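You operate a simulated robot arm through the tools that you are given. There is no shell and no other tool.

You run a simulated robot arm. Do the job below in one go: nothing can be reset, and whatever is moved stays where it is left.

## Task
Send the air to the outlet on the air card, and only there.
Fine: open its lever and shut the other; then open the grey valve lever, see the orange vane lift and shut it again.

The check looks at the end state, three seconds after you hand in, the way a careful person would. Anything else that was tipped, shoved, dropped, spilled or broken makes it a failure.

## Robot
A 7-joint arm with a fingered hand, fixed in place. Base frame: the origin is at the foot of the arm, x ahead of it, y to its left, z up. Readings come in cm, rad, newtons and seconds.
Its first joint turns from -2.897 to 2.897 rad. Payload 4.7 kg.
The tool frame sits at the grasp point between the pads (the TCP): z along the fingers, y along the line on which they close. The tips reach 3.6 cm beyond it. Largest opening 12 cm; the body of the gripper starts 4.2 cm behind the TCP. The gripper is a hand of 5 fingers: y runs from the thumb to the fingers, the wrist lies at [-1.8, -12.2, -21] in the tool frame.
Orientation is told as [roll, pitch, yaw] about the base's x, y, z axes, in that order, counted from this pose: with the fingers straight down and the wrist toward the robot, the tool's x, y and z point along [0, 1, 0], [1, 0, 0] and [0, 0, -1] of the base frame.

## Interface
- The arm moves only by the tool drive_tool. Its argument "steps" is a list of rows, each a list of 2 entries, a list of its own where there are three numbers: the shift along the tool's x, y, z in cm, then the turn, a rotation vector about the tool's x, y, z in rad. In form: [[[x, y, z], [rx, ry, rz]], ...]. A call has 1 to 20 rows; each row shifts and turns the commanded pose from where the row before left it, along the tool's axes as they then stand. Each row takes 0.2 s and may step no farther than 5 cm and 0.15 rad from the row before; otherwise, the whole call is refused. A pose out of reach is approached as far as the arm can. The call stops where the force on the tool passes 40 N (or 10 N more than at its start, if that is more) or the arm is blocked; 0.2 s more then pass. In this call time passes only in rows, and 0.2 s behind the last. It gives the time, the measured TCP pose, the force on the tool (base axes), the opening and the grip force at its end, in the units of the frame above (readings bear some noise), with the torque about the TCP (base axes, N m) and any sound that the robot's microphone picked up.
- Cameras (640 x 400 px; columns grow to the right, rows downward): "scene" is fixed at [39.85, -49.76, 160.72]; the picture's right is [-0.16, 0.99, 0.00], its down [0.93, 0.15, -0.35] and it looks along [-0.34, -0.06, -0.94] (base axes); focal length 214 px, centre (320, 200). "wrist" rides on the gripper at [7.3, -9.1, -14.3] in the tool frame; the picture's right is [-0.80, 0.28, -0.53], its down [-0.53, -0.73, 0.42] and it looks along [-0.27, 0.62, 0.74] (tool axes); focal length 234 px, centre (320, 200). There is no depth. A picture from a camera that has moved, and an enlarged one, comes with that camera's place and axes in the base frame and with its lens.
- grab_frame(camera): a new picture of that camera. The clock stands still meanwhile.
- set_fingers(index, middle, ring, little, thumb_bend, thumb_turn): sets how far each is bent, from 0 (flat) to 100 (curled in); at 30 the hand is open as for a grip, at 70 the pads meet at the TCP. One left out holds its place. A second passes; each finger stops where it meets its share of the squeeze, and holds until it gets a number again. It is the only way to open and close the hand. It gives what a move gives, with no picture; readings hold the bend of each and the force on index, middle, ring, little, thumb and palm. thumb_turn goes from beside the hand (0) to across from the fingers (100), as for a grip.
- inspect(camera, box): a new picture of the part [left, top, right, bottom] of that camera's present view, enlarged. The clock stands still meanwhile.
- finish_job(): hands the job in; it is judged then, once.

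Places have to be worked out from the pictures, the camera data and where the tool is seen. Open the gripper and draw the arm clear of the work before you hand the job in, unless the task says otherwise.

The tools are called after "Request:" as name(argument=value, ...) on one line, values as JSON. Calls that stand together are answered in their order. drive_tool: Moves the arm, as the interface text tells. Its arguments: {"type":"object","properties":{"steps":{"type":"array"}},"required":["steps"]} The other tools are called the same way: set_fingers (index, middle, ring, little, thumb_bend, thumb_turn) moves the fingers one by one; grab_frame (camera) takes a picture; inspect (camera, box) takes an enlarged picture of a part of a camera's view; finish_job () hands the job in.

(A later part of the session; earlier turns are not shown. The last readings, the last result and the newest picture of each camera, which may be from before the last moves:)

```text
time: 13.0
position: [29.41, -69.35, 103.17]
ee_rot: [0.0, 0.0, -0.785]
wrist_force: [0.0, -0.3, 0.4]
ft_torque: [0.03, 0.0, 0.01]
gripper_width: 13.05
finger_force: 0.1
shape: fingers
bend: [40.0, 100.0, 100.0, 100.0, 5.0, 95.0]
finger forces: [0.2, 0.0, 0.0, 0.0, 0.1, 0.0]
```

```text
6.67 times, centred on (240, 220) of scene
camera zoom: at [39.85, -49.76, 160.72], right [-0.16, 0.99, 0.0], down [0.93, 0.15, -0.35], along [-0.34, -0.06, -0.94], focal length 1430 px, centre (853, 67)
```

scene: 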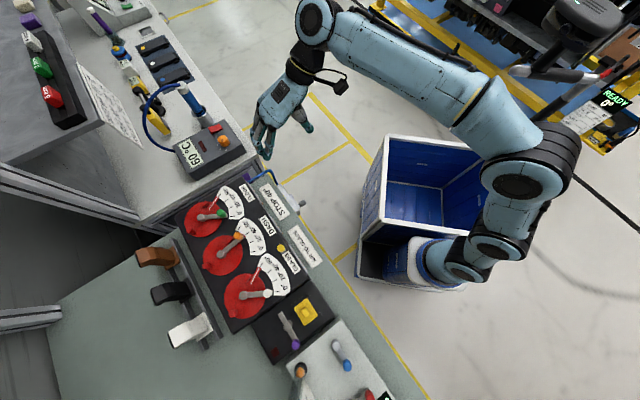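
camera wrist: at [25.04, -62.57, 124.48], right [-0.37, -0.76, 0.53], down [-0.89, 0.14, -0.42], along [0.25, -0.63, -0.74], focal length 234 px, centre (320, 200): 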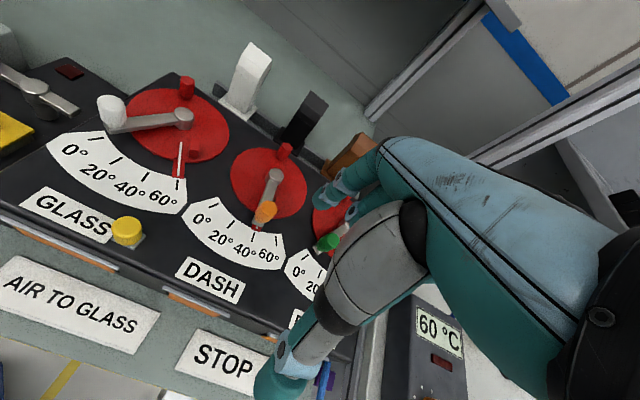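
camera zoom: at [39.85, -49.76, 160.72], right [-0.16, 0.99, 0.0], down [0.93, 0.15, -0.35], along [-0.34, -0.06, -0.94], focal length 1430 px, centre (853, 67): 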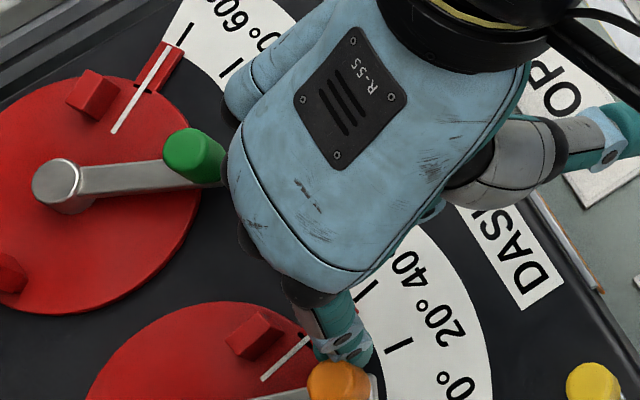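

The lever is at about 7°. I nudge on in small steps toward the 0° end stop and watch the force.

Request:
drive_tool(steps=[[[0.368, 0.05, 0], [0, 0, 0]], [[0.354, 0.06, 0], [0, 0, 0]]])

Request:
inspect(camera="wrist", box=[220, 130, 380, 250])

Request:
inspect(camera="scene", box=[200, 200, 280, 260])

```text
time: 13.6
position: [30.07, -68.7, 103.14]
ee_rot: [0.001, 0.001, -0.786]
wrist_force: [-0.6, -0.3, 0.1]
ft_torque: [-0.02, -0.02, -0.04]
gripper_width: 13.08
finger_force: 0.6
shape: fingers
bend: [40.0, 100.0, 100.0, 100.0, 5.0, 95.0]
finger forces: [0.3, 0.0, 0.1, 0.1, 0.1, 0.0]
```

```text
3.33 times, centred on (300, 190) of wrist
camera zoom: at [28.82, -57.16, 117.38], right [-0.37, -0.77, 0.53], down [-0.89, 0.14, -0.42], along [0.25, -0.63, -0.74], focal length 781 px, centre (387, 233)
```

zoom: 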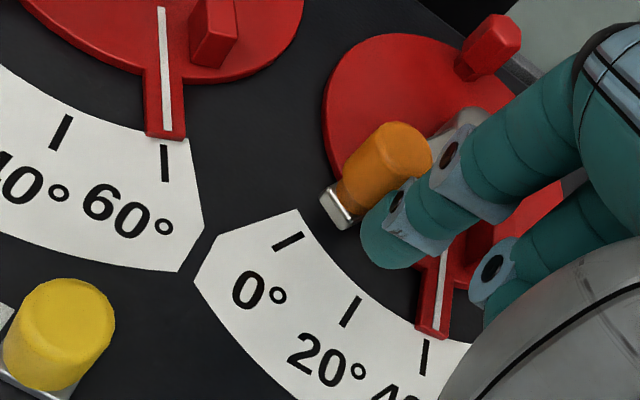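

```text
6.67 times, centred on (240, 230) of scene
camera zoom: at [39.85, -49.76, 160.72], right [-0.16, 0.99, 0.0], down [0.93, 0.15, -0.35], along [-0.34, -0.06, -0.94], focal length 1430 px, centre (853, 0)
```

zoom: 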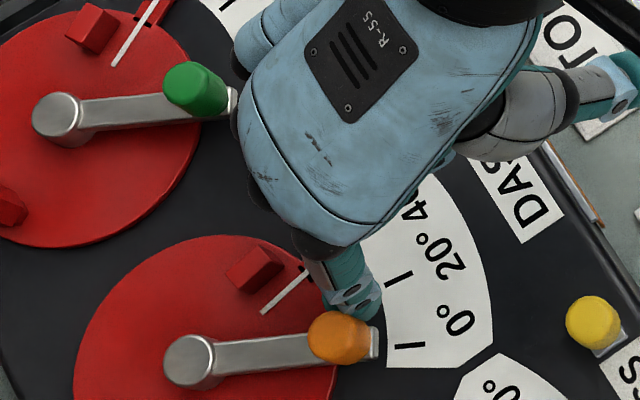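

DASH looks at nearly 0°, with no end-stop force felt yet. I push a little further in tiny steps.

Request:
drive_tool(steps=[[[0.2, 0.05, 0], [0, 0, 0]], [[0.2, 0.05, 0], [0, 0, 0]]])

Request:
inspect(camera="scene", box=[200, 200, 280, 260])

```text
time: 14.2
position: [30.45, -68.32, 103.21]
ee_rot: [-0.001, 0.0, -0.788]
wrist_force: [-3.5, -0.3, 1.0]
ft_torque: [-0.05, 0.08, -0.14]
gripper_width: 12.88
finger_force: 1.4
shape: fingers
bend: [41.0, 100.0, 100.0, 100.0, 5.0, 95.0]
finger forces: [3.2, 0.0, 0.0, 0.0, 0.1, 0.1]
```

```text
6.67 times, centred on (240, 230) of scene
camera zoom: at [39.85, -49.76, 160.72], right [-0.16, 0.99, 0.0], down [0.93, 0.15, -0.35], along [-0.34, -0.06, -0.94], focal length 1430 px, centre (853, 0)
```

zoom: 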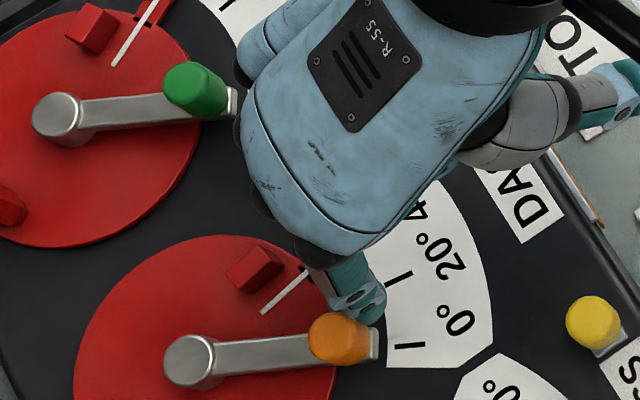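

The force rose to 3.5 N with the lever lined up with 0°, so DASH is shut against its end. I back off, lift clear and move above the start point for GLASS, on the closed side of the white knob.

Request:
drive_tool(steps=[[[-0.5, 0, 0], [0, 0, 0]], [[-0.5, 0, 0], [0, 0, 0]], [[0, 0, -2.6], [0, 0, 0]], [[0, 0, -2.6], [0, 0, 0]], [[0, 0, -2.6], [0, 0, 0]], [[4.42, 0.84, 0], [0, 0, 0]], [[4.42, 0.84, 0], [0, 0, 0]], [[4.42, 0.84, 0], [0, 0, 0]], [[4.42, 0.84, 0], [0, 0, 0]]])

Request:
grab_frame(camera="wrist")

Request:
inspect(camera="scene", box=[200, 210, 340, 330])

```text
time: 16.2
position: [44.45, -59.19, 111.08]
ee_rot: [0.0, 0.002, -0.785]
wrist_force: [-0.6, 0.3, -0.2]
ft_torque: [0.06, -0.04, 0.0]
gripper_width: 13.06
finger_force: 0.1
shape: fingers
bend: [40.0, 100.0, 100.0, 100.0, 5.0, 96.0]
finger forces: [0.0, 0.1, 0.1, 0.0, 0.1, 0.0]
```

```text
taken
camera wrist: at [43.29, -47.76, 125.43], right [-0.37, -0.77, 0.52], down [-0.89, 0.14, -0.42], along [0.25, -0.63, -0.74], focal length 234 px, centre (320, 200)
```

wrist: 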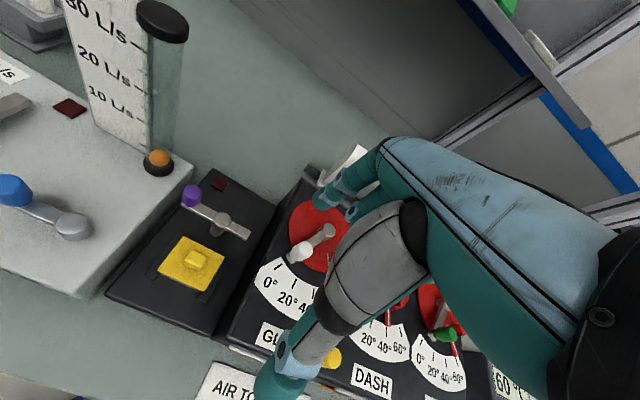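

```text
3.33 times, centred on (270, 270) of scene
camera zoom: at [39.85, -49.76, 160.72], right [-0.16, 0.99, 0.0], down [0.93, 0.15, -0.35], along [-0.34, -0.06, -0.94], focal length 715 px, centre (487, -33)
```

zoom: 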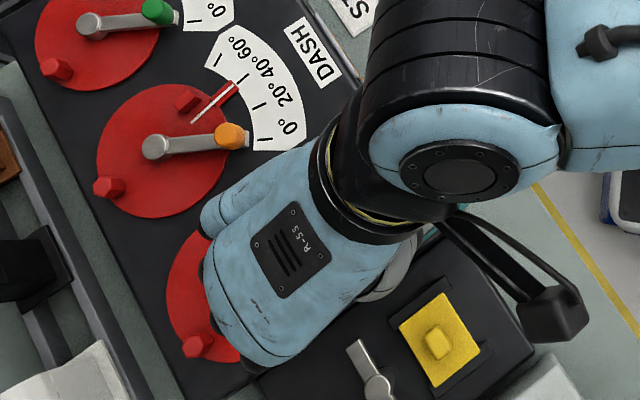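

DASH stands at 0°. The scene camera is now covered by the hand, but the wrist camera shows the fingertip beside the white knob with free room below; tip reckoned at (48.7,-62.6), knob at (45.4,-62.5). I lower it.

Request:
drive_tool(steps=[[[0, 0, 2.0], [0, 0, 0]], [[0, 0, 2.0], [0, 0, 0]], [[0, 0, 2.0], [0, 0, 0]], [[0, 0, 1.9], [0, 0, 0]]])

Request:
inspect(camera="wrist", box=[220, 130, 380, 250])

Request:
grab_frame(camera="wrist")

```text
time: 17.2
position: [44.58, -58.95, 103.06]
ee_rot: [0.0, 0.001, -0.785]
wrist_force: [-0.4, 0.1, 0.4]
ft_torque: [0.01, 0.01, 0.04]
gripper_width: 13.08
finger_force: 0.0
shape: fingers
bend: [40.0, 100.0, 100.0, 100.0, 5.0, 96.0]
finger forces: [0.1, 0.0, 0.0, 0.0, 0.0, 0.0]
```

```text
3.33 times, centred on (300, 190) of wrist
camera zoom: at [43.29, -47.51, 117.36], right [-0.37, -0.77, 0.53], down [-0.89, 0.14, -0.42], along [0.25, -0.63, -0.74], focal length 781 px, centre (387, 233)
```

zoom: 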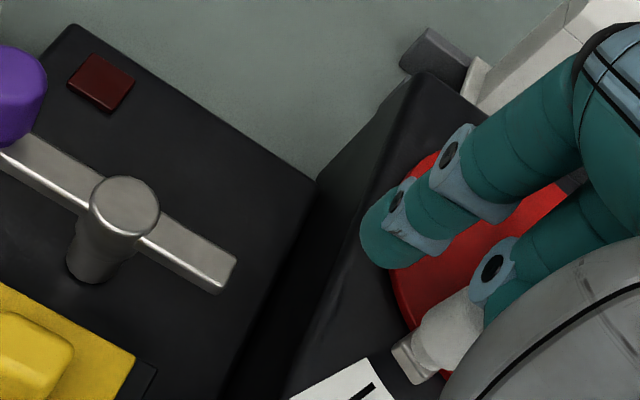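

```text
taken
camera wrist: at [43.29, -47.51, 117.36], right [-0.37, -0.77, 0.53], down [-0.89, 0.14, -0.42], along [0.25, -0.63, -0.74], focal length 234 px, centre (320, 200)
```

wrist: 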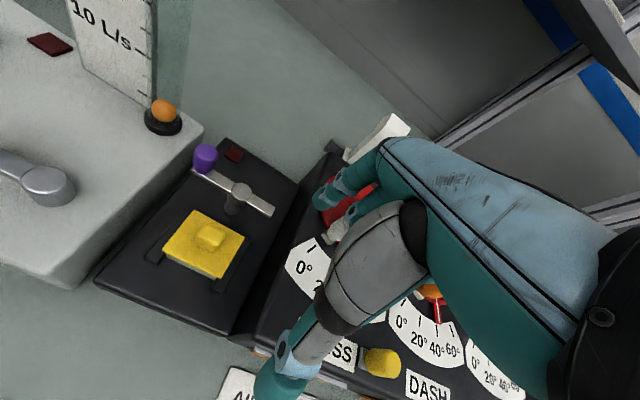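

The projected knob and tip positions match the picture exactly. I sweep the fingertip along the arc around GLASS's hub, first to about a quarter of the way, and check.

Request:
drive_tool(steps=[[[-0.389, -0.728, 0], [0, 0, 0]], [[-0.375, -0.488, 0], [0, 0, 0]], [[-0.41, -0.452, 0], [0, 0, 0]], [[-0.452, -0.41, 0], [0, 0, 0]], [[-0.488, -0.375, 0], [0, 0, 0]]])

Request:
inspect(camera="wrist", box=[240, 150, 400, 270])

Request:
inspect(camera="scene", box=[200, 210, 340, 330])

```text
time: 18.4
position: [41.38, -58.69, 103.09]
ee_rot: [-0.001, -0.001, -0.784]
wrist_force: [-0.3, -0.1, 0.1]
ft_torque: [-0.02, 0.01, 0.06]
gripper_width: 13.08
finger_force: 0.2
shape: fingers
bend: [40.0, 100.0, 100.0, 100.0, 5.0, 96.0]
finger forces: [0.3, 0.0, 0.0, 0.1, 0.0, 0.1]
```

```text
3.33 times, centred on (320, 210) of wrist
camera zoom: at [40.04, -47.26, 117.29], right [-0.37, -0.77, 0.53], down [-0.89, 0.14, -0.42], along [0.25, -0.63, -0.74], focal length 781 px, centre (320, 167)
```

zoom: 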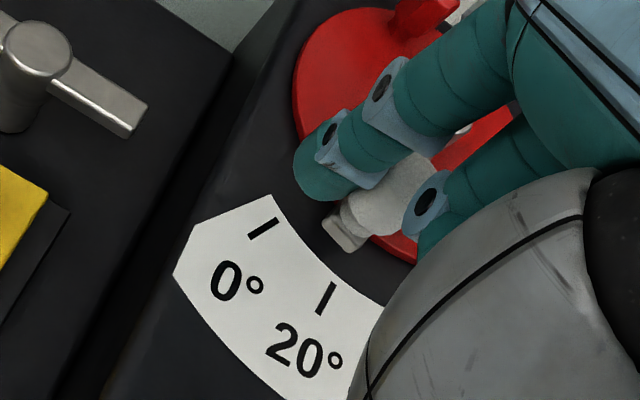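

```text
3.33 times, centred on (270, 270) of scene
camera zoom: at [39.85, -49.76, 160.72], right [-0.16, 0.99, 0.0], down [0.93, 0.15, -0.35], along [-0.34, -0.06, -0.94], focal length 715 px, centre (487, -33)
```

zoom: 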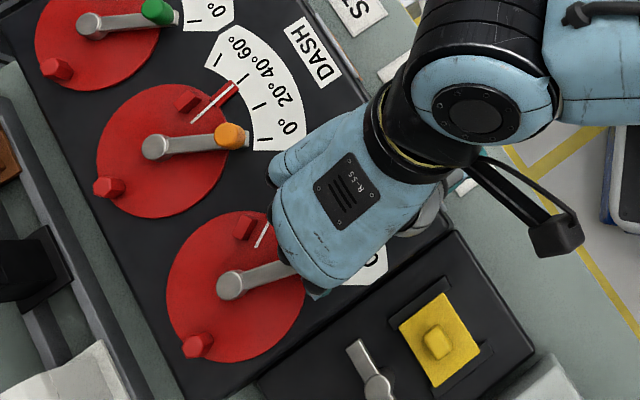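

The lever follows (about 15° now) and DASH stays at 0°. The hand passes above DASH's knob with about 2 cm to spare; I continue to about 40°.

Request:
drive_tool(steps=[[[-0.509, -0.325, 0], [0, 0, 0]], [[-0.537, -0.283, 0], [0, 0, 0]], [[-0.573, -0.233, 0], [0, 0, 0]], [[-0.58, -0.184, 0], [0, 0, 0]], [[-0.601, -0.134, 0], [0, 0, 0]]])

Request:
inspect(camera="wrist", box=[240, 150, 400, 270])

Request:
inspect(camera="scene", box=[200, 210, 340, 330])

```text
time: 19.6
position: [38.53, -59.97, 103.09]
ee_rot: [0.0, -0.001, -0.785]
wrist_force: [0.3, -0.8, 1.2]
ft_torque: [0.03, -0.02, 0.03]
gripper_width: 13.08
finger_force: 0.3
shape: fingers
bend: [40.0, 100.0, 100.0, 100.0, 5.0, 96.0]
finger forces: [0.2, 0.1, 0.0, 0.0, 0.1, 0.1]
```

```text
3.33 times, centred on (320, 210) of wrist
camera zoom: at [37.21, -48.45, 117.31], right [-0.37, -0.77, 0.52], down [-0.89, 0.14, -0.42], along [0.25, -0.63, -0.74], focal length 781 px, centre (320, 167)
```

zoom: 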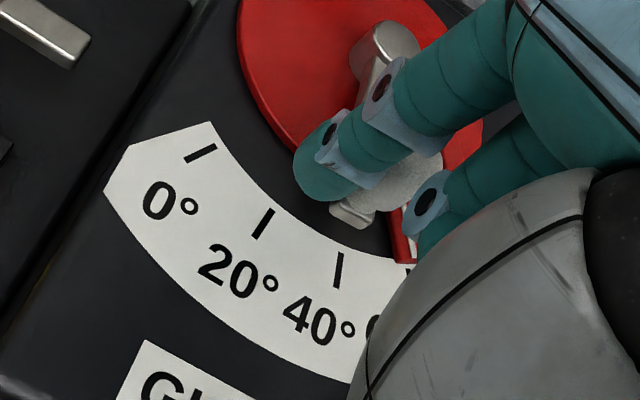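

```text
3.33 times, centred on (270, 270) of scene
camera zoom: at [39.85, -49.76, 160.72], right [-0.16, 0.99, 0.0], down [0.93, 0.15, -0.35], along [-0.34, -0.06, -0.94], focal length 715 px, centre (487, -33)
```

zoom: 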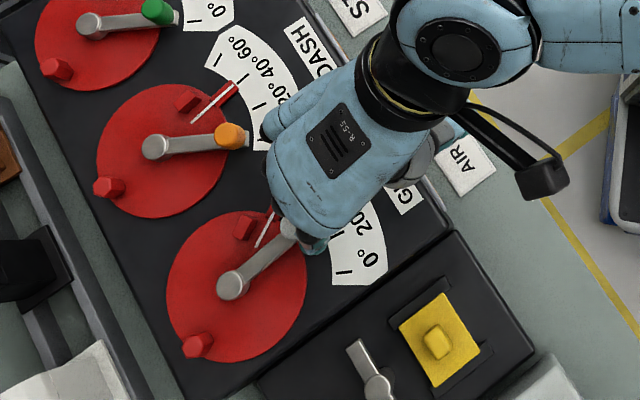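

GLASS is at roughly 40°. I continue with three more steps toward the stop at 60°, watching the force so as not to shove the stop.

Request:
drive_tool(steps=[[[-0.601, -0.078, 0], [0, 0, 0]], [[-0.608, -0.028, 0], [0, 0, 0]], [[-0.608, 0.028, 0], [0, 0, 0]]])

Request:
inspect(camera="wrist", box=[240, 150, 400, 270])

Request:
inspect(camera="scene", box=[200, 230, 300, 310])

```text
time: 20.4
position: [37.18, -61.23, 103.03]
ee_rot: [0.0, 0.0, -0.786]
wrist_force: [-0.3, 0.5, 0.3]
ft_torque: [0.01, 0.0, 0.01]
gripper_width: 13.04
finger_force: 0.5
shape: fingers
bend: [40.0, 100.0, 100.0, 100.0, 5.0, 96.0]
finger forces: [0.3, 0.0, 0.1, 0.0, 0.0, 0.0]
```

```text
3.33 times, centred on (320, 210) of wrist
camera zoom: at [35.98, -49.72, 117.31], right [-0.37, -0.77, 0.53], down [-0.89, 0.14, -0.42], along [0.25, -0.63, -0.74], focal length 781 px, centre (320, 167)
```

zoom: 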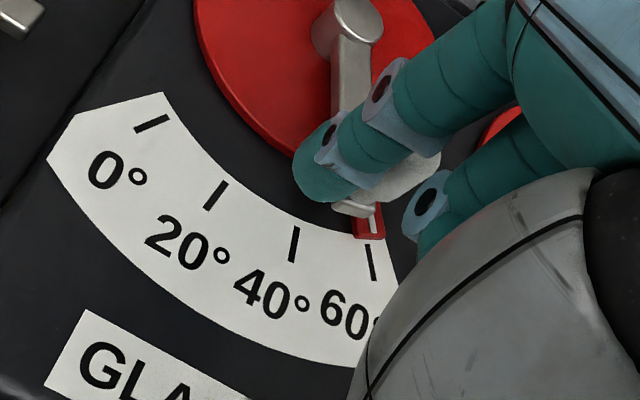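

```text
5.00 times, centred on (250, 270) of scene
camera zoom: at [39.85, -49.76, 160.72], right [-0.16, 0.99, 0.0], down [0.93, 0.15, -0.35], along [-0.34, -0.06, -0.94], focal length 1072 px, centre (670, -150)
```

zoom: 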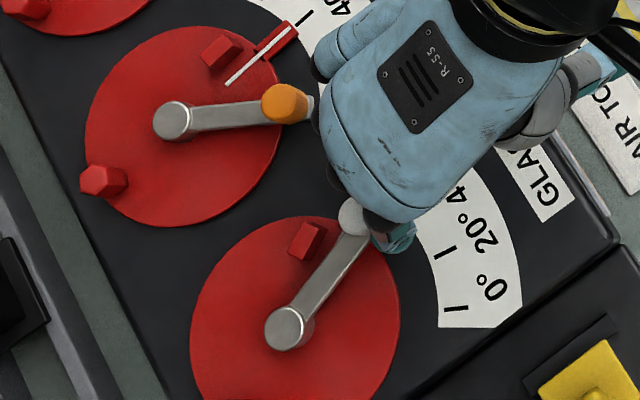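

About 55° now, with no resistance yet. I push on in small steps until the stop is felt.

Request:
drive_tool(steps=[[[-0.3, 0.03, 0], [0, 0, 0]], [[-0.25, 0.04, 0], [0, 0, 0]]])

Request:
inspect(camera="wrist", box=[240, 150, 400, 270])

Request:
inspect(camera="scene", box=[200, 230, 300, 310])

```text
time: 21.0
position: [36.99, -61.68, 102.98]
ee_rot: [-0.001, 0.0, -0.786]
wrist_force: [0.2, -0.3, -0.2]
ft_torque: [0.0, -0.02, 0.02]
gripper_width: 13.03
finger_force: 0.2
shape: fingers
bend: [40.0, 100.0, 100.0, 100.0, 5.0, 96.0]
finger forces: [0.4, 0.0, 0.0, 0.1, 0.1, 0.1]
```

```text
3.33 times, centred on (320, 210) of wrist
camera zoom: at [35.7, -50.09, 117.29], right [-0.37, -0.77, 0.53], down [-0.89, 0.14, -0.42], along [0.25, -0.63, -0.74], focal length 781 px, centre (320, 167)
```

zoom: 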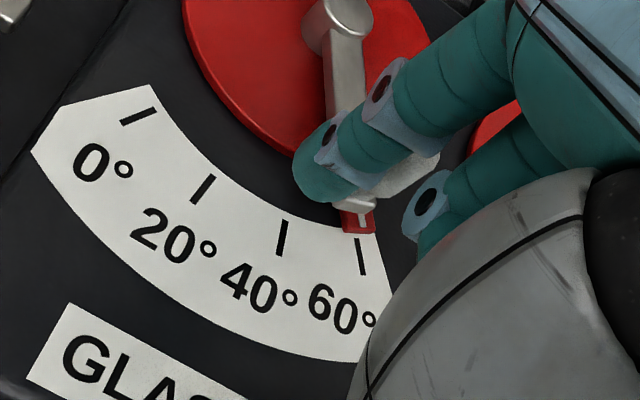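

```text
5.00 times, centred on (250, 270) of scene
camera zoom: at [39.85, -49.76, 160.72], right [-0.16, 0.99, 0.0], down [0.93, 0.15, -0.35], along [-0.34, -0.06, -0.94], focal length 1072 px, centre (670, -150)
```

zoom: 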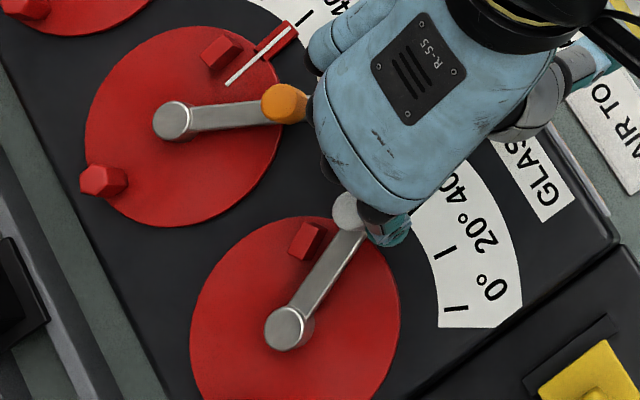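

Lever nearly over the white pointer line, a small gap to the stop block remains. Two more tiny steps.

Request:
drive_tool(steps=[[[-0.2, 0.04, 0], [0, 0, 0]], [[-0.2, 0.04, 0], [0, 0, 0]]])

Request:
inspect(camera="scene", box=[200, 230, 300, 310])

```text
time: 21.6
position: [36.66, -61.95, 103.12]
ee_rot: [0.0, 0.0, -0.786]
wrist_force: [0.4, 0.1, -0.9]
ft_torque: [0.0, -0.01, 0.04]
gripper_width: 13.05
finger_force: 0.2
shape: fingers
bend: [40.0, 100.0, 100.0, 100.0, 5.0, 96.0]
finger forces: [0.3, 0.0, 0.0, 0.0, 0.0, 0.0]
```

```text
5.00 times, centred on (250, 270) of scene
camera zoom: at [39.85, -49.76, 160.72], right [-0.16, 0.99, 0.0], down [0.93, 0.15, -0.35], along [-0.34, -0.06, -0.94], focal length 1072 px, centre (670, -150)
```

zoom: 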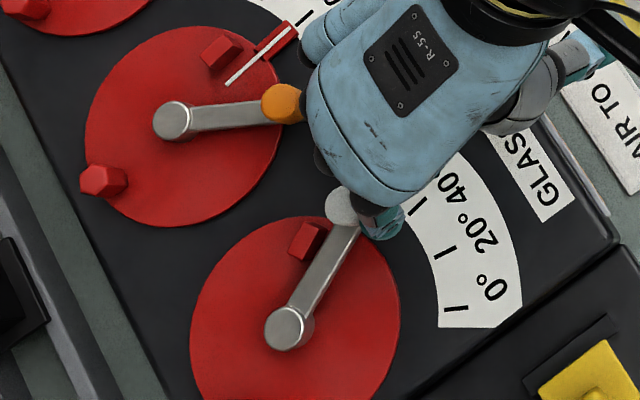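

The lever is just about at the stop block. One more pair of tiny steps to feel contact.

Request:
drive_tool(steps=[[[-0.15, 0.04, 0], [0, 0, 0]], [[-0.15, 0.04, 0], [0, 0, 0]]])

Request:
inspect(camera="scene", box=[200, 230, 300, 310])

```text
time: 22.2
position: [36.49, -62.25, 103.11]
ee_rot: [-0.001, 0.001, -0.785]
wrist_force: [0.1, -0.3, 0.7]
ft_torque: [0.04, 0.0, 0.01]
gripper_width: 13.04
finger_force: 0.3
shape: fingers
bend: [40.0, 100.0, 100.0, 100.0, 5.0, 96.0]
finger forces: [0.3, 0.0, 0.0, 0.0, 0.0, 0.1]
```

```text
5.00 times, centred on (250, 270) of scene
camera zoom: at [39.85, -49.76, 160.72], right [-0.16, 0.99, 0.0], down [0.93, 0.15, -0.35], along [-0.34, -0.06, -0.94], focal length 1072 px, centre (670, -150)
```

zoom: 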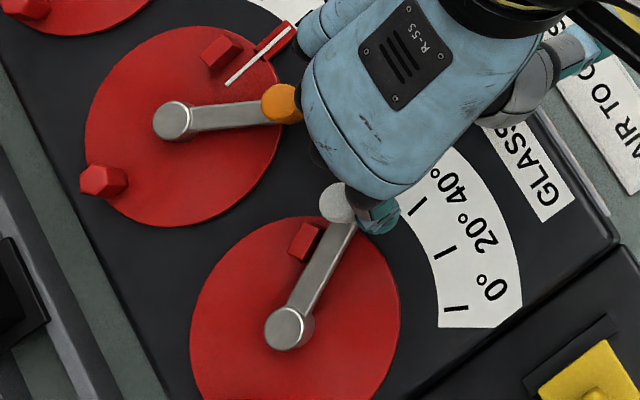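

The lever appears to touch the block now. One last 0.15 cm nudge to confirm by force.

Request:
drive_tool(steps=[[[-0.15, 0.04, 0], [0, 0, 0]]])

Request:
inspect(camera="scene", box=[225, 255, 285, 303])

Request:
inspect(camera="wrist", box=[270, 150, 370, 230])

```text
time: 22.6
position: [36.41, -62.29, 103.13]
ee_rot: [-0.001, 0.0, -0.785]
wrist_force: [1.0, 1.8, 1.3]
ft_torque: [0.04, -0.05, 0.12]
gripper_width: 13.08
finger_force: 0.9
shape: fingers
bend: [40.0, 100.0, 100.0, 100.0, 5.0, 96.0]
finger forces: [1.7, 0.0, 0.0, 0.0, 0.1, 0.0]
```

```text
8.33 times, centred on (255, 279) of scene
camera zoom: at [39.85, -49.76, 160.72], right [-0.16, 0.99, 0.0], down [0.93, 0.15, -0.35], along [-0.34, -0.06, -0.94], focal length 1787 px, centre (862, -458)
```

zoom: 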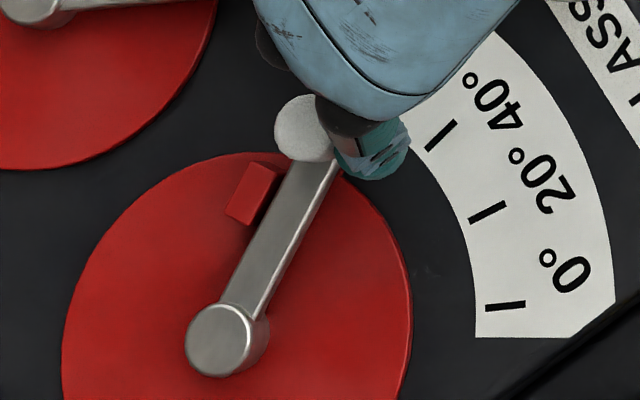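

```text
5.00 times, centred on (320, 190) of wrist
camera zoom: at [35.1, -50.89, 117.37], right [-0.37, -0.77, 0.53], down [-0.89, 0.14, -0.42], along [0.25, -0.63, -0.74], focal length 1171 px, centre (320, 250)
```

zoom: 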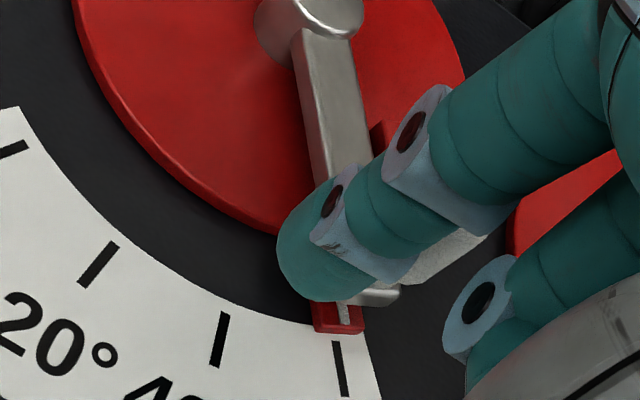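

The force rose to 2 N and the lever lies against the block over the 60° pointer: GLASS is fully open, the stop unmoved. I back off, lift and withdraw toward the robot side, then check both levers and the valve.

Request:
drive_tool(steps=[[[0.5, -0.1, 0], [0, 0, 0]], [[0.5, -0.1, 0], [0, 0, 0]], [[0, 0, -2.6], [0, 0, 0]], [[0, 0, -2.6], [0, 0, 0]], [[0, 0, -2.6], [0, 0, 0]], [[0, -4.5, 0], [0, 0, 0]], [[0, -4.5, 0], [0, 0, 0]], [[0, -4.5, 0], [0, 0, 0]], [[0, -4.5, 0], [0, 0, 0]], [[0, -4.5, 0], [0, 0, 0]], [[-4.5, 0, 0], [0, 0, 0]], [[-4.5, 0, 0], [0, 0, 0]]])

Request:
grab_frame(camera="wrist")

Request:
grab_frame(camera="scene")

Request:
inspect(camera="scene", box=[180, 170, 320, 330])

```text
time: 25.2
position: [14.44, -52.06, 110.68]
ee_rot: [-0.003, 0.001, -0.784]
wrist_force: [0.7, -0.1, 1.2]
ft_torque: [-0.04, 0.05, -0.04]
gripper_width: 13.06
finger_force: 0.0
shape: fingers
bend: [40.0, 100.0, 100.0, 100.0, 5.0, 96.0]
finger forces: [0.1, 0.0, 0.0, 0.1, 0.0, 0.0]
```

```text
taken
camera wrist: at [13.25, -40.65, 125.02], right [-0.37, -0.77, 0.53], down [-0.89, 0.14, -0.42], along [0.25, -0.63, -0.74], focal length 234 px, centre (320, 200)
```

wrist: 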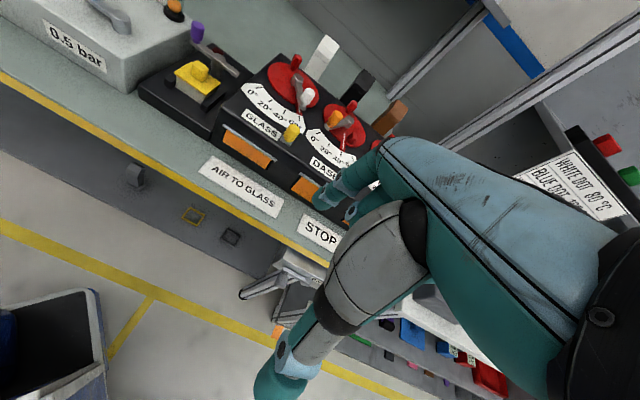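

```text
taken
```

scene: 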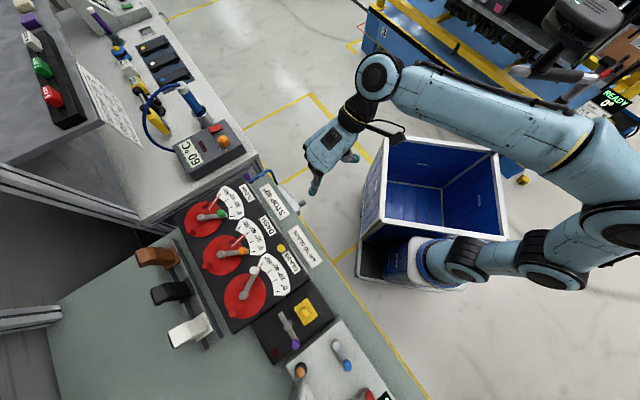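

```text
2.50 times, centred on (250, 250) of scene
camera zoom: at [39.85, -49.76, 160.72], right [-0.16, 0.99, 0.0], down [0.93, 0.15, -0.35], along [-0.34, -0.06, -0.94], focal length 536 px, centre (495, 75)
```

zoom: 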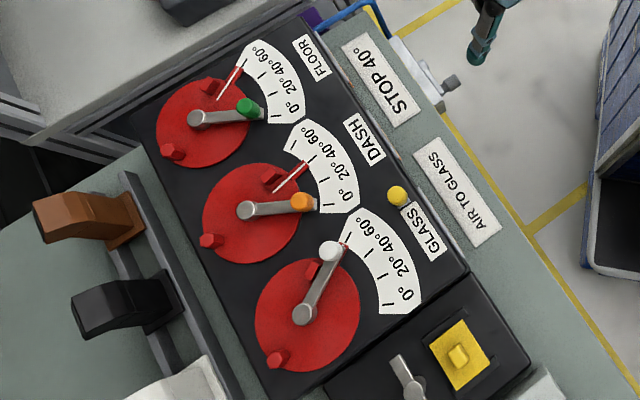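

GLASS is at 60°, DASH and FLOOR at 0°, stops unmoved. Before lowering the hand in front of the bench I examine the blue bin by the robot and the valve, since the room between them looks limited.

Request:
inspect(camera="scene", box=[340, 120, 540, 300])

Request:
inspect(camera="wrist", box=[0, 230, 200, 400])

Request:
inspect(camera="wrist", box=[200, 200, 340, 330])

Request:
inspect(camera="scene", box=[260, 160, 320, 215])

```text
2.22 times, centred on (440, 210) of scene
camera zoom: at [39.85, -49.76, 160.72], right [-0.16, 0.99, 0.0], down [0.93, 0.15, -0.35], along [-0.34, -0.06, -0.94], focal length 477 px, centre (53, 178)
```

zoom: 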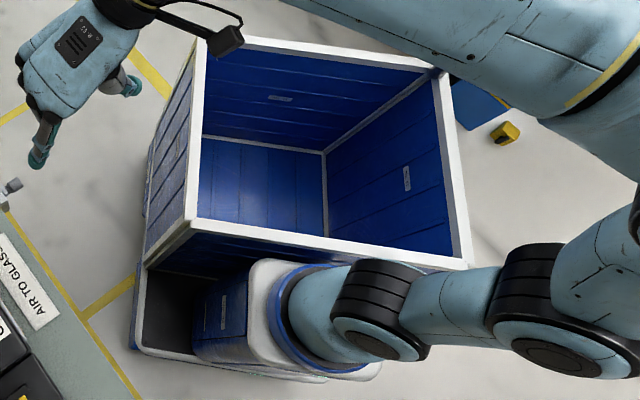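

```text
2.35 times, centred on (100, 315) of wrist
camera zoom: at [13.25, -40.65, 125.02], right [-0.37, -0.77, 0.53], down [-0.89, 0.14, -0.42], along [0.25, -0.63, -0.74], focal length 551 px, centre (838, -71)
```

zoom: 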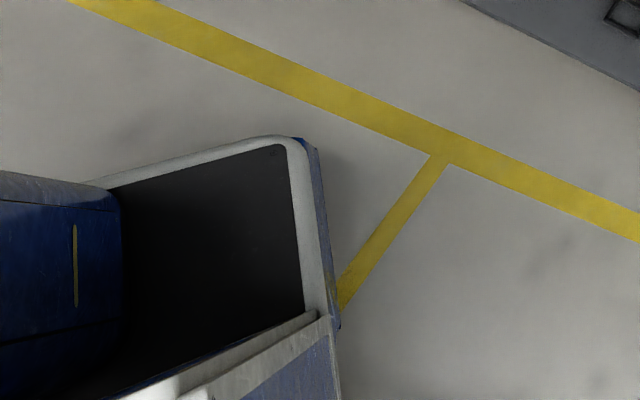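

```text
3.08 times, centred on (270, 265) of wrist
camera zoom: at [13.25, -40.65, 125.02], right [-0.37, -0.77, 0.53], down [-0.89, 0.14, -0.42], along [0.25, -0.63, -0.74], focal length 720 px, centre (474, 0)
```

zoom: 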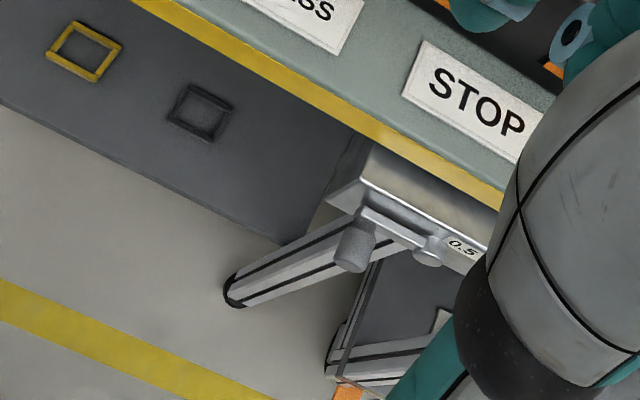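

```text
7.27 times, centred on (290, 188) of scene
camera zoom: at [39.85, -49.76, 160.72], right [-0.16, 0.99, 0.0], down [0.93, 0.15, -0.35], along [-0.34, -0.06, -0.94], focal length 1560 px, centre (538, 291)
```

zoom: 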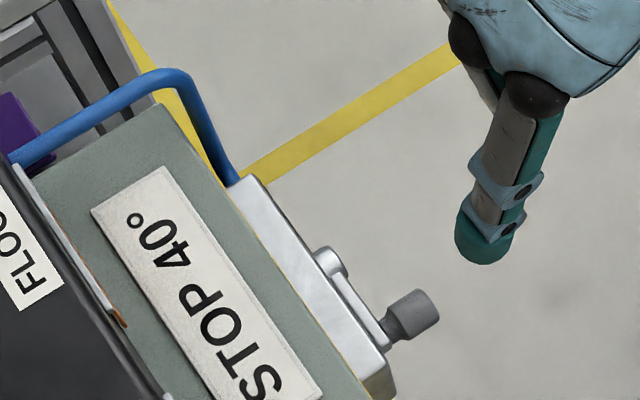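

The bin is a good 25 cm from the valve, with its rim far lower than the hand now is. For the valve I'll tilt the hand so the index points into the apron and 45° down, which lets it push the grey knob from above or below; I tilt here in free air.

Request:
drive_tool(steps=[[[0, 0, 0], [-0.131, 0, 0]], [[0, 0, 0], [-0.131, 0, 0]], [[0, 0, 0], [-0.131, 0, 0]], [[0, 0, 0], [-0.131, 0, 0]], [[0, 0, 0], [-0.131, 0, 0]], [[0, 0, 0], [-0.131, 0, 0]]])

Request:
grab_frame(camera="wrist")

Request:
grab_frame(camera="scene")

```text
time: 26.6
position: [14.44, -51.93, 110.75]
ee_rot: [-0.002, -0.789, -0.785]
wrist_force: [0.4, -0.7, 1.2]
ft_torque: [-0.02, 0.01, 0.02]
gripper_width: 13.06
finger_force: 0.0
shape: fingers
bend: [40.0, 100.0, 100.0, 100.0, 5.0, 96.0]
finger forces: [0.0, 0.0, 0.0, 0.0, 0.0, 0.0]
```

```text
taken
camera wrist: at [8.02, -35.19, 114.42], right [-0.69, -0.44, 0.57], down [-0.53, -0.22, -0.82], along [0.49, -0.87, -0.08], focal length 234 px, centre (320, 200)
```

wrist: 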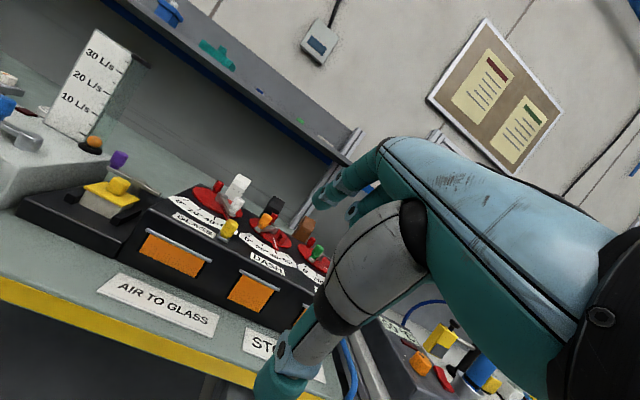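

```text
taken
```

scene: 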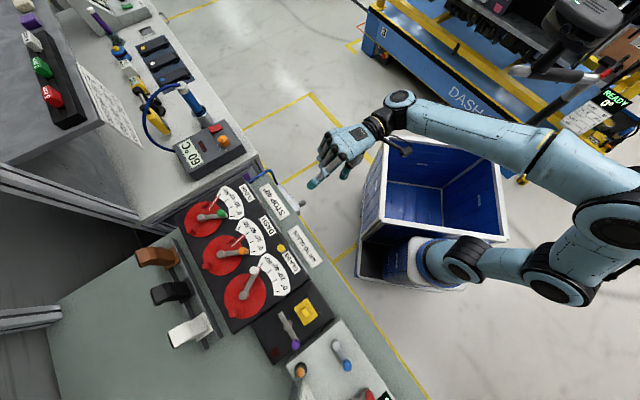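

The tilt worked; bin rim is at z≈60, so there is room. The fingertip is reckoned at (19.2,-55.8,112); I shift it along the bench by −8 cm and lower it to z≈88, above and in line with the grey knob near (13.7,-61.7,81).

Request:
drive_tool(steps=[[[-4.05, 0, 0], [0, 0, 0]], [[-4.05, 0, 0], [0, 0, 0]], [[0, -2.864, 2.864], [0, 0, 0]], [[0, -2.864, 2.864], [0, 0, 0]], [[0, -2.864, 2.864], [0, 0, 0]], [[0, -2.864, 2.864], [0, 0, 0]]])

Request:
grab_frame(camera="wrist")

Request:
grab_frame(camera="scene")

Request:
inspect(camera="scene", box=[260, 150, 360, 220])

```text
time: 28.0
position: [9.04, -57.73, 94.84]
ee_rot: [-0.001, -0.787, -0.785]
wrist_force: [-0.2, -0.1, 0.6]
ft_torque: [-0.01, 0.01, -0.02]
gripper_width: 13.05
finger_force: 0.1
shape: fingers
bend: [40.0, 100.0, 100.0, 100.0, 5.0, 96.0]
finger forces: [0.0, 0.0, 0.0, 0.1, 0.0, 0.0]
```

```text
taken
camera wrist: at [2.51, -41.0, 98.43], right [-0.69, -0.44, 0.57], down [-0.53, -0.22, -0.82], along [0.49, -0.87, -0.08], focal length 234 px, centre (320, 200)
```

wrist: 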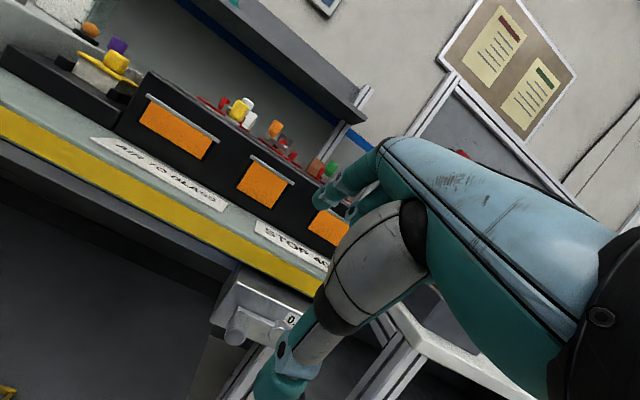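

```text
taken
```

scene: 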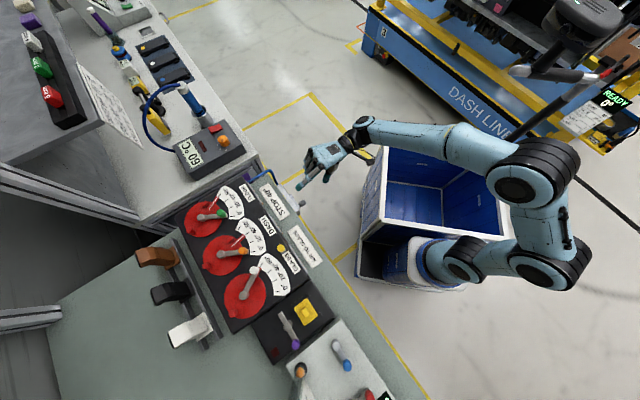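

```text
5.71 times, centred on (310, 185) of scene
camera zoom: at [39.85, -49.76, 160.72], right [-0.16, 0.99, 0.0], down [0.93, 0.15, -0.35], along [-0.34, -0.06, -0.94], focal length 1226 px, centre (377, 286)
```

zoom: 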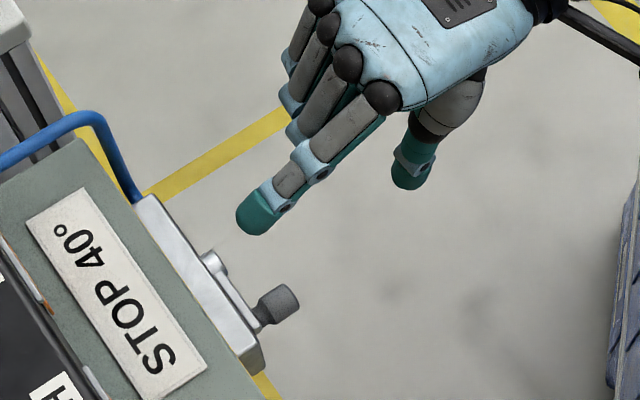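

The wrist camera now looks straight at the valve and the vanes. I enlarge the valve.

Request:
inspect(camera="wrist", box=[190, 250, 320, 360])

Request:
inspect(camera="wrist", box=[130, 70, 360, 250])

```text
3.64 times, centred on (255, 305) of wrist
camera zoom: at [2.51, -41.0, 98.43], right [-0.69, -0.44, 0.57], down [-0.53, -0.22, -0.82], along [0.49, -0.87, -0.08], focal length 852 px, centre (556, -182)
```

zoom: 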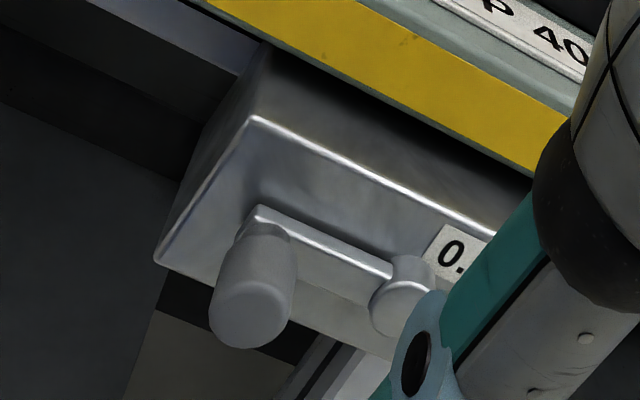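

```text
2.22 times, centred on (245, 160) of wrist
camera zoom: at [2.51, -41.0, 98.43], right [-0.69, -0.44, 0.57], down [-0.53, -0.22, -0.82], along [0.49, -0.87, -0.08], focal length 520 px, centre (487, 289)
```

zoom: 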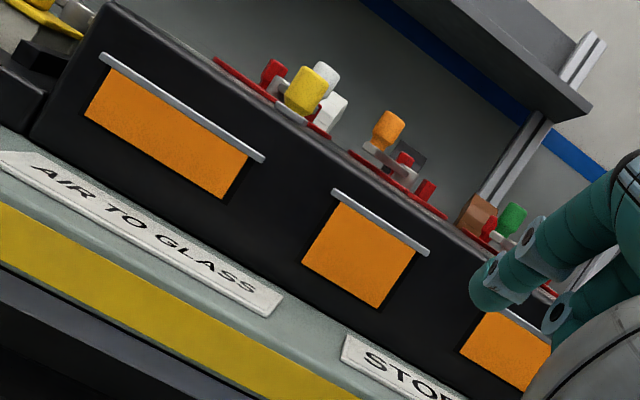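

The lever is horizontal, with pivot near (11.2,-66,81.2) and the knob from (12.6,-60.8) to (14.2,-62.5) at z≈81. I bring the fingertip in by 0.7 cm and down to just above the knob.

Request:
drive_tool(steps=[[[0, 0.5, 0.5], [0, 0, 0]], [[0, -2.687, 2.687], [0, 0, 0]], [[0, -2.687, 2.687], [0, 0, 0]], [[0, -2.5, 2.5], [0, 0, 0]]])

Request:
grab_frame(camera="wrist")

Request:
inspect(camera="scene", box=[270, 165, 340, 214])

```text
time: 29.0
position: [9.61, -58.28, 83.49]
ee_rot: [-0.002, -0.786, -0.784]
wrist_force: [-0.2, 0.0, 0.4]
ft_torque: [0.03, 0.03, 0.0]
gripper_width: 13.05
finger_force: 0.0
shape: fingers
bend: [40.0, 100.0, 100.0, 100.0, 5.0, 96.0]
finger forces: [0.1, 0.0, 0.0, 0.0, 0.0, 0.0]
```

```text
taken
camera wrist: at [3.07, -41.4, 86.98], right [-0.69, -0.44, 0.57], down [-0.53, -0.22, -0.82], along [0.49, -0.87, -0.08], focal length 234 px, centre (320, 200)
```

wrist: 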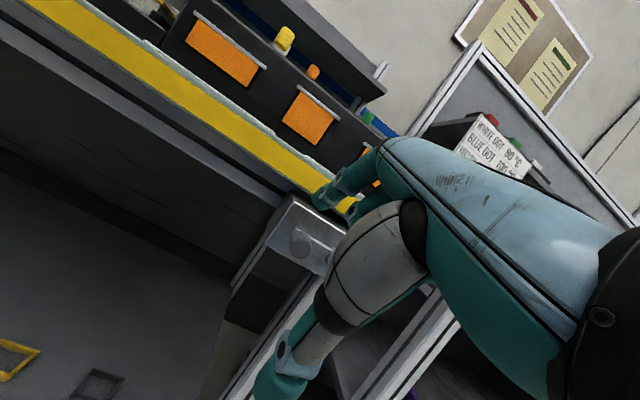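

```text
8.16 times, centred on (305, 190) of scene
camera zoom: at [39.85, -49.76, 160.72], right [-0.16, 0.99, 0.0], down [0.93, 0.15, -0.35], along [-0.34, -0.06, -0.94], focal length 1751 px, centre (442, 286)
```

zoom: 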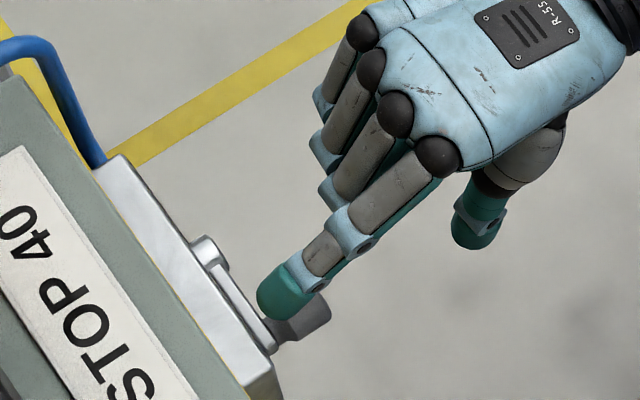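

The fingertip is at about (14.0,-61.4,85), just above the knob. I press down gently in small steps to see whether the lever opens downward.

Request:
drive_tool(steps=[[[-0.4, 0, 0], [0, 0, 0]], [[0, -0.8, 0.8], [0, 0, 0]], [[0, -0.4, 0.4], [0, 0, 0]], [[0, -0.3, 0.3], [0, 0, 0]]])

Request:
inspect(camera="wrist", box=[250, 170, 380, 280])

Request:
inspect(camera="scene", box=[270, 165, 340, 214])

```text
time: 30.0
position: [9.26, -58.38, 81.39]
ee_rot: [0.0, -0.788, -0.786]
wrist_force: [-0.5, -0.5, 0.3]
ft_torque: [-0.02, -0.05, -0.04]
gripper_width: 13.1
finger_force: 0.0
shape: fingers
bend: [40.0, 100.0, 100.0, 100.0, 5.0, 96.0]
finger forces: [0.0, 0.0, 0.1, 0.0, 0.0, 0.0]
```

```text
3.64 times, centred on (315, 225) of wrist
camera zoom: at [2.72, -41.62, 84.96], right [-0.69, -0.44, 0.57], down [-0.53, -0.22, -0.82], along [0.49, -0.87, -0.08], focal length 852 px, centre (338, 109)
```

zoom: 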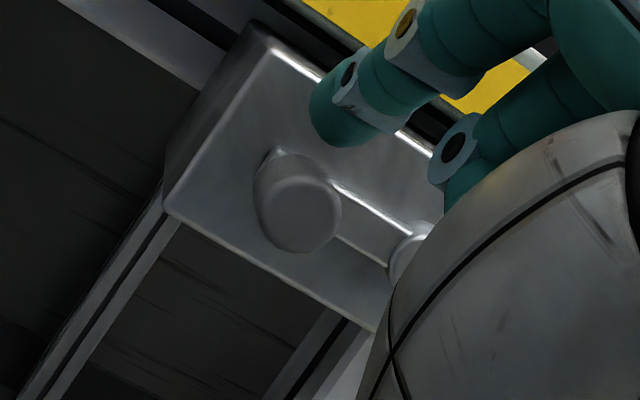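

```text
8.16 times, centred on (305, 190) of scene
camera zoom: at [39.85, -49.76, 160.72], right [-0.16, 0.99, 0.0], down [0.93, 0.15, -0.35], along [-0.34, -0.06, -0.94], focal length 1751 px, centre (442, 286)
```

zoom: 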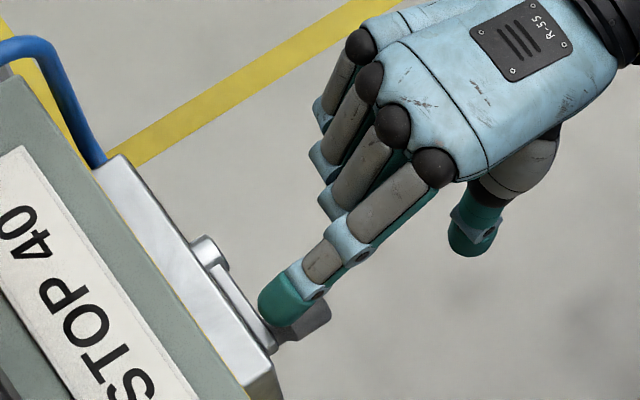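

The tip is about 1 cm above the knob. I go on pressing down in small steps.

Request:
drive_tool(steps=[[[0, -0.4, 0.4], [0, 0, 0]], [[0, -0.25, 0.25], [0, 0, 0]], [[0, -0.25, 0.25], [0, 0, 0]], [[0, -0.2, 0.2], [0, 0, 0]]])

Request:
inspect(camera="wrist", box=[250, 170, 380, 280])

```text
time: 31.0
position: [9.1, -58.51, 79.87]
ee_rot: [-0.001, -0.788, -0.786]
wrist_force: [0.6, 0.6, 2.1]
ft_torque: [-0.04, -0.02, 0.04]
gripper_width: 13.15
finger_force: 0.4
shape: fingers
bend: [39.0, 100.0, 100.0, 100.0, 5.0, 96.0]
finger forces: [0.6, 0.0, 0.0, 0.0, 0.0, 0.0]
```

```text
3.64 times, centred on (315, 225) of wrist
camera zoom: at [2.63, -41.72, 83.44], right [-0.69, -0.44, 0.57], down [-0.53, -0.22, -0.82], along [0.49, -0.87, -0.08], focal length 852 px, centre (338, 109)
```

zoom: 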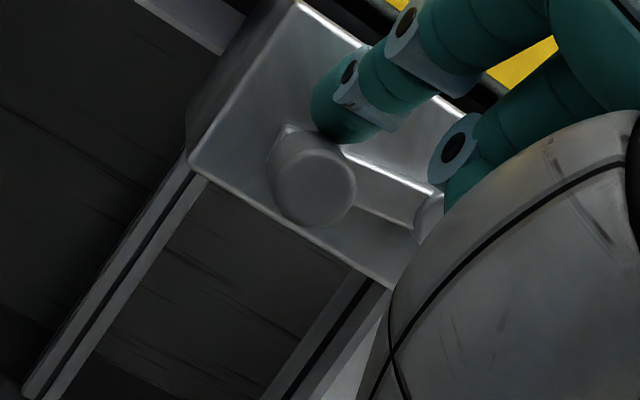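

Contact now (2 N upward reaction). I press 0.35 cm more and see whether the lever gives or the force climbs.

Request:
drive_tool(steps=[[[0, -0.12, 0.12], [0, 0, 0]], [[0, -0.12, 0.12], [0, 0, 0]]])

Request:
inspect(camera="wrist", box=[250, 170, 380, 280])

```text
time: 31.6
position: [9.21, -58.51, 79.56]
ee_rot: [0.0, -0.787, -0.786]
wrist_force: [0.3, 0.1, 0.7]
ft_torque: [-0.02, -0.05, -0.02]
gripper_width: 13.15
finger_force: 0.3
shape: fingers
bend: [39.0, 100.0, 100.0, 100.0, 5.0, 96.0]
finger forces: [0.7, 0.0, 0.0, 0.1, 0.1, 0.0]
```

```text
3.64 times, centred on (315, 225) of wrist
camera zoom: at [2.61, -41.75, 83.09], right [-0.69, -0.44, 0.57], down [-0.53, -0.22, -0.82], along [0.49, -0.87, -0.08], focal length 852 px, centre (338, 109)
```

zoom: 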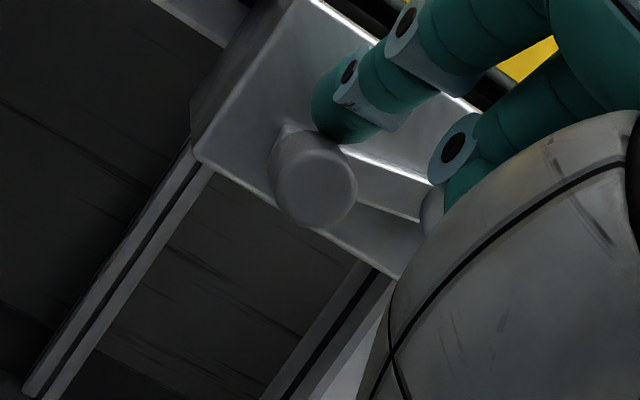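

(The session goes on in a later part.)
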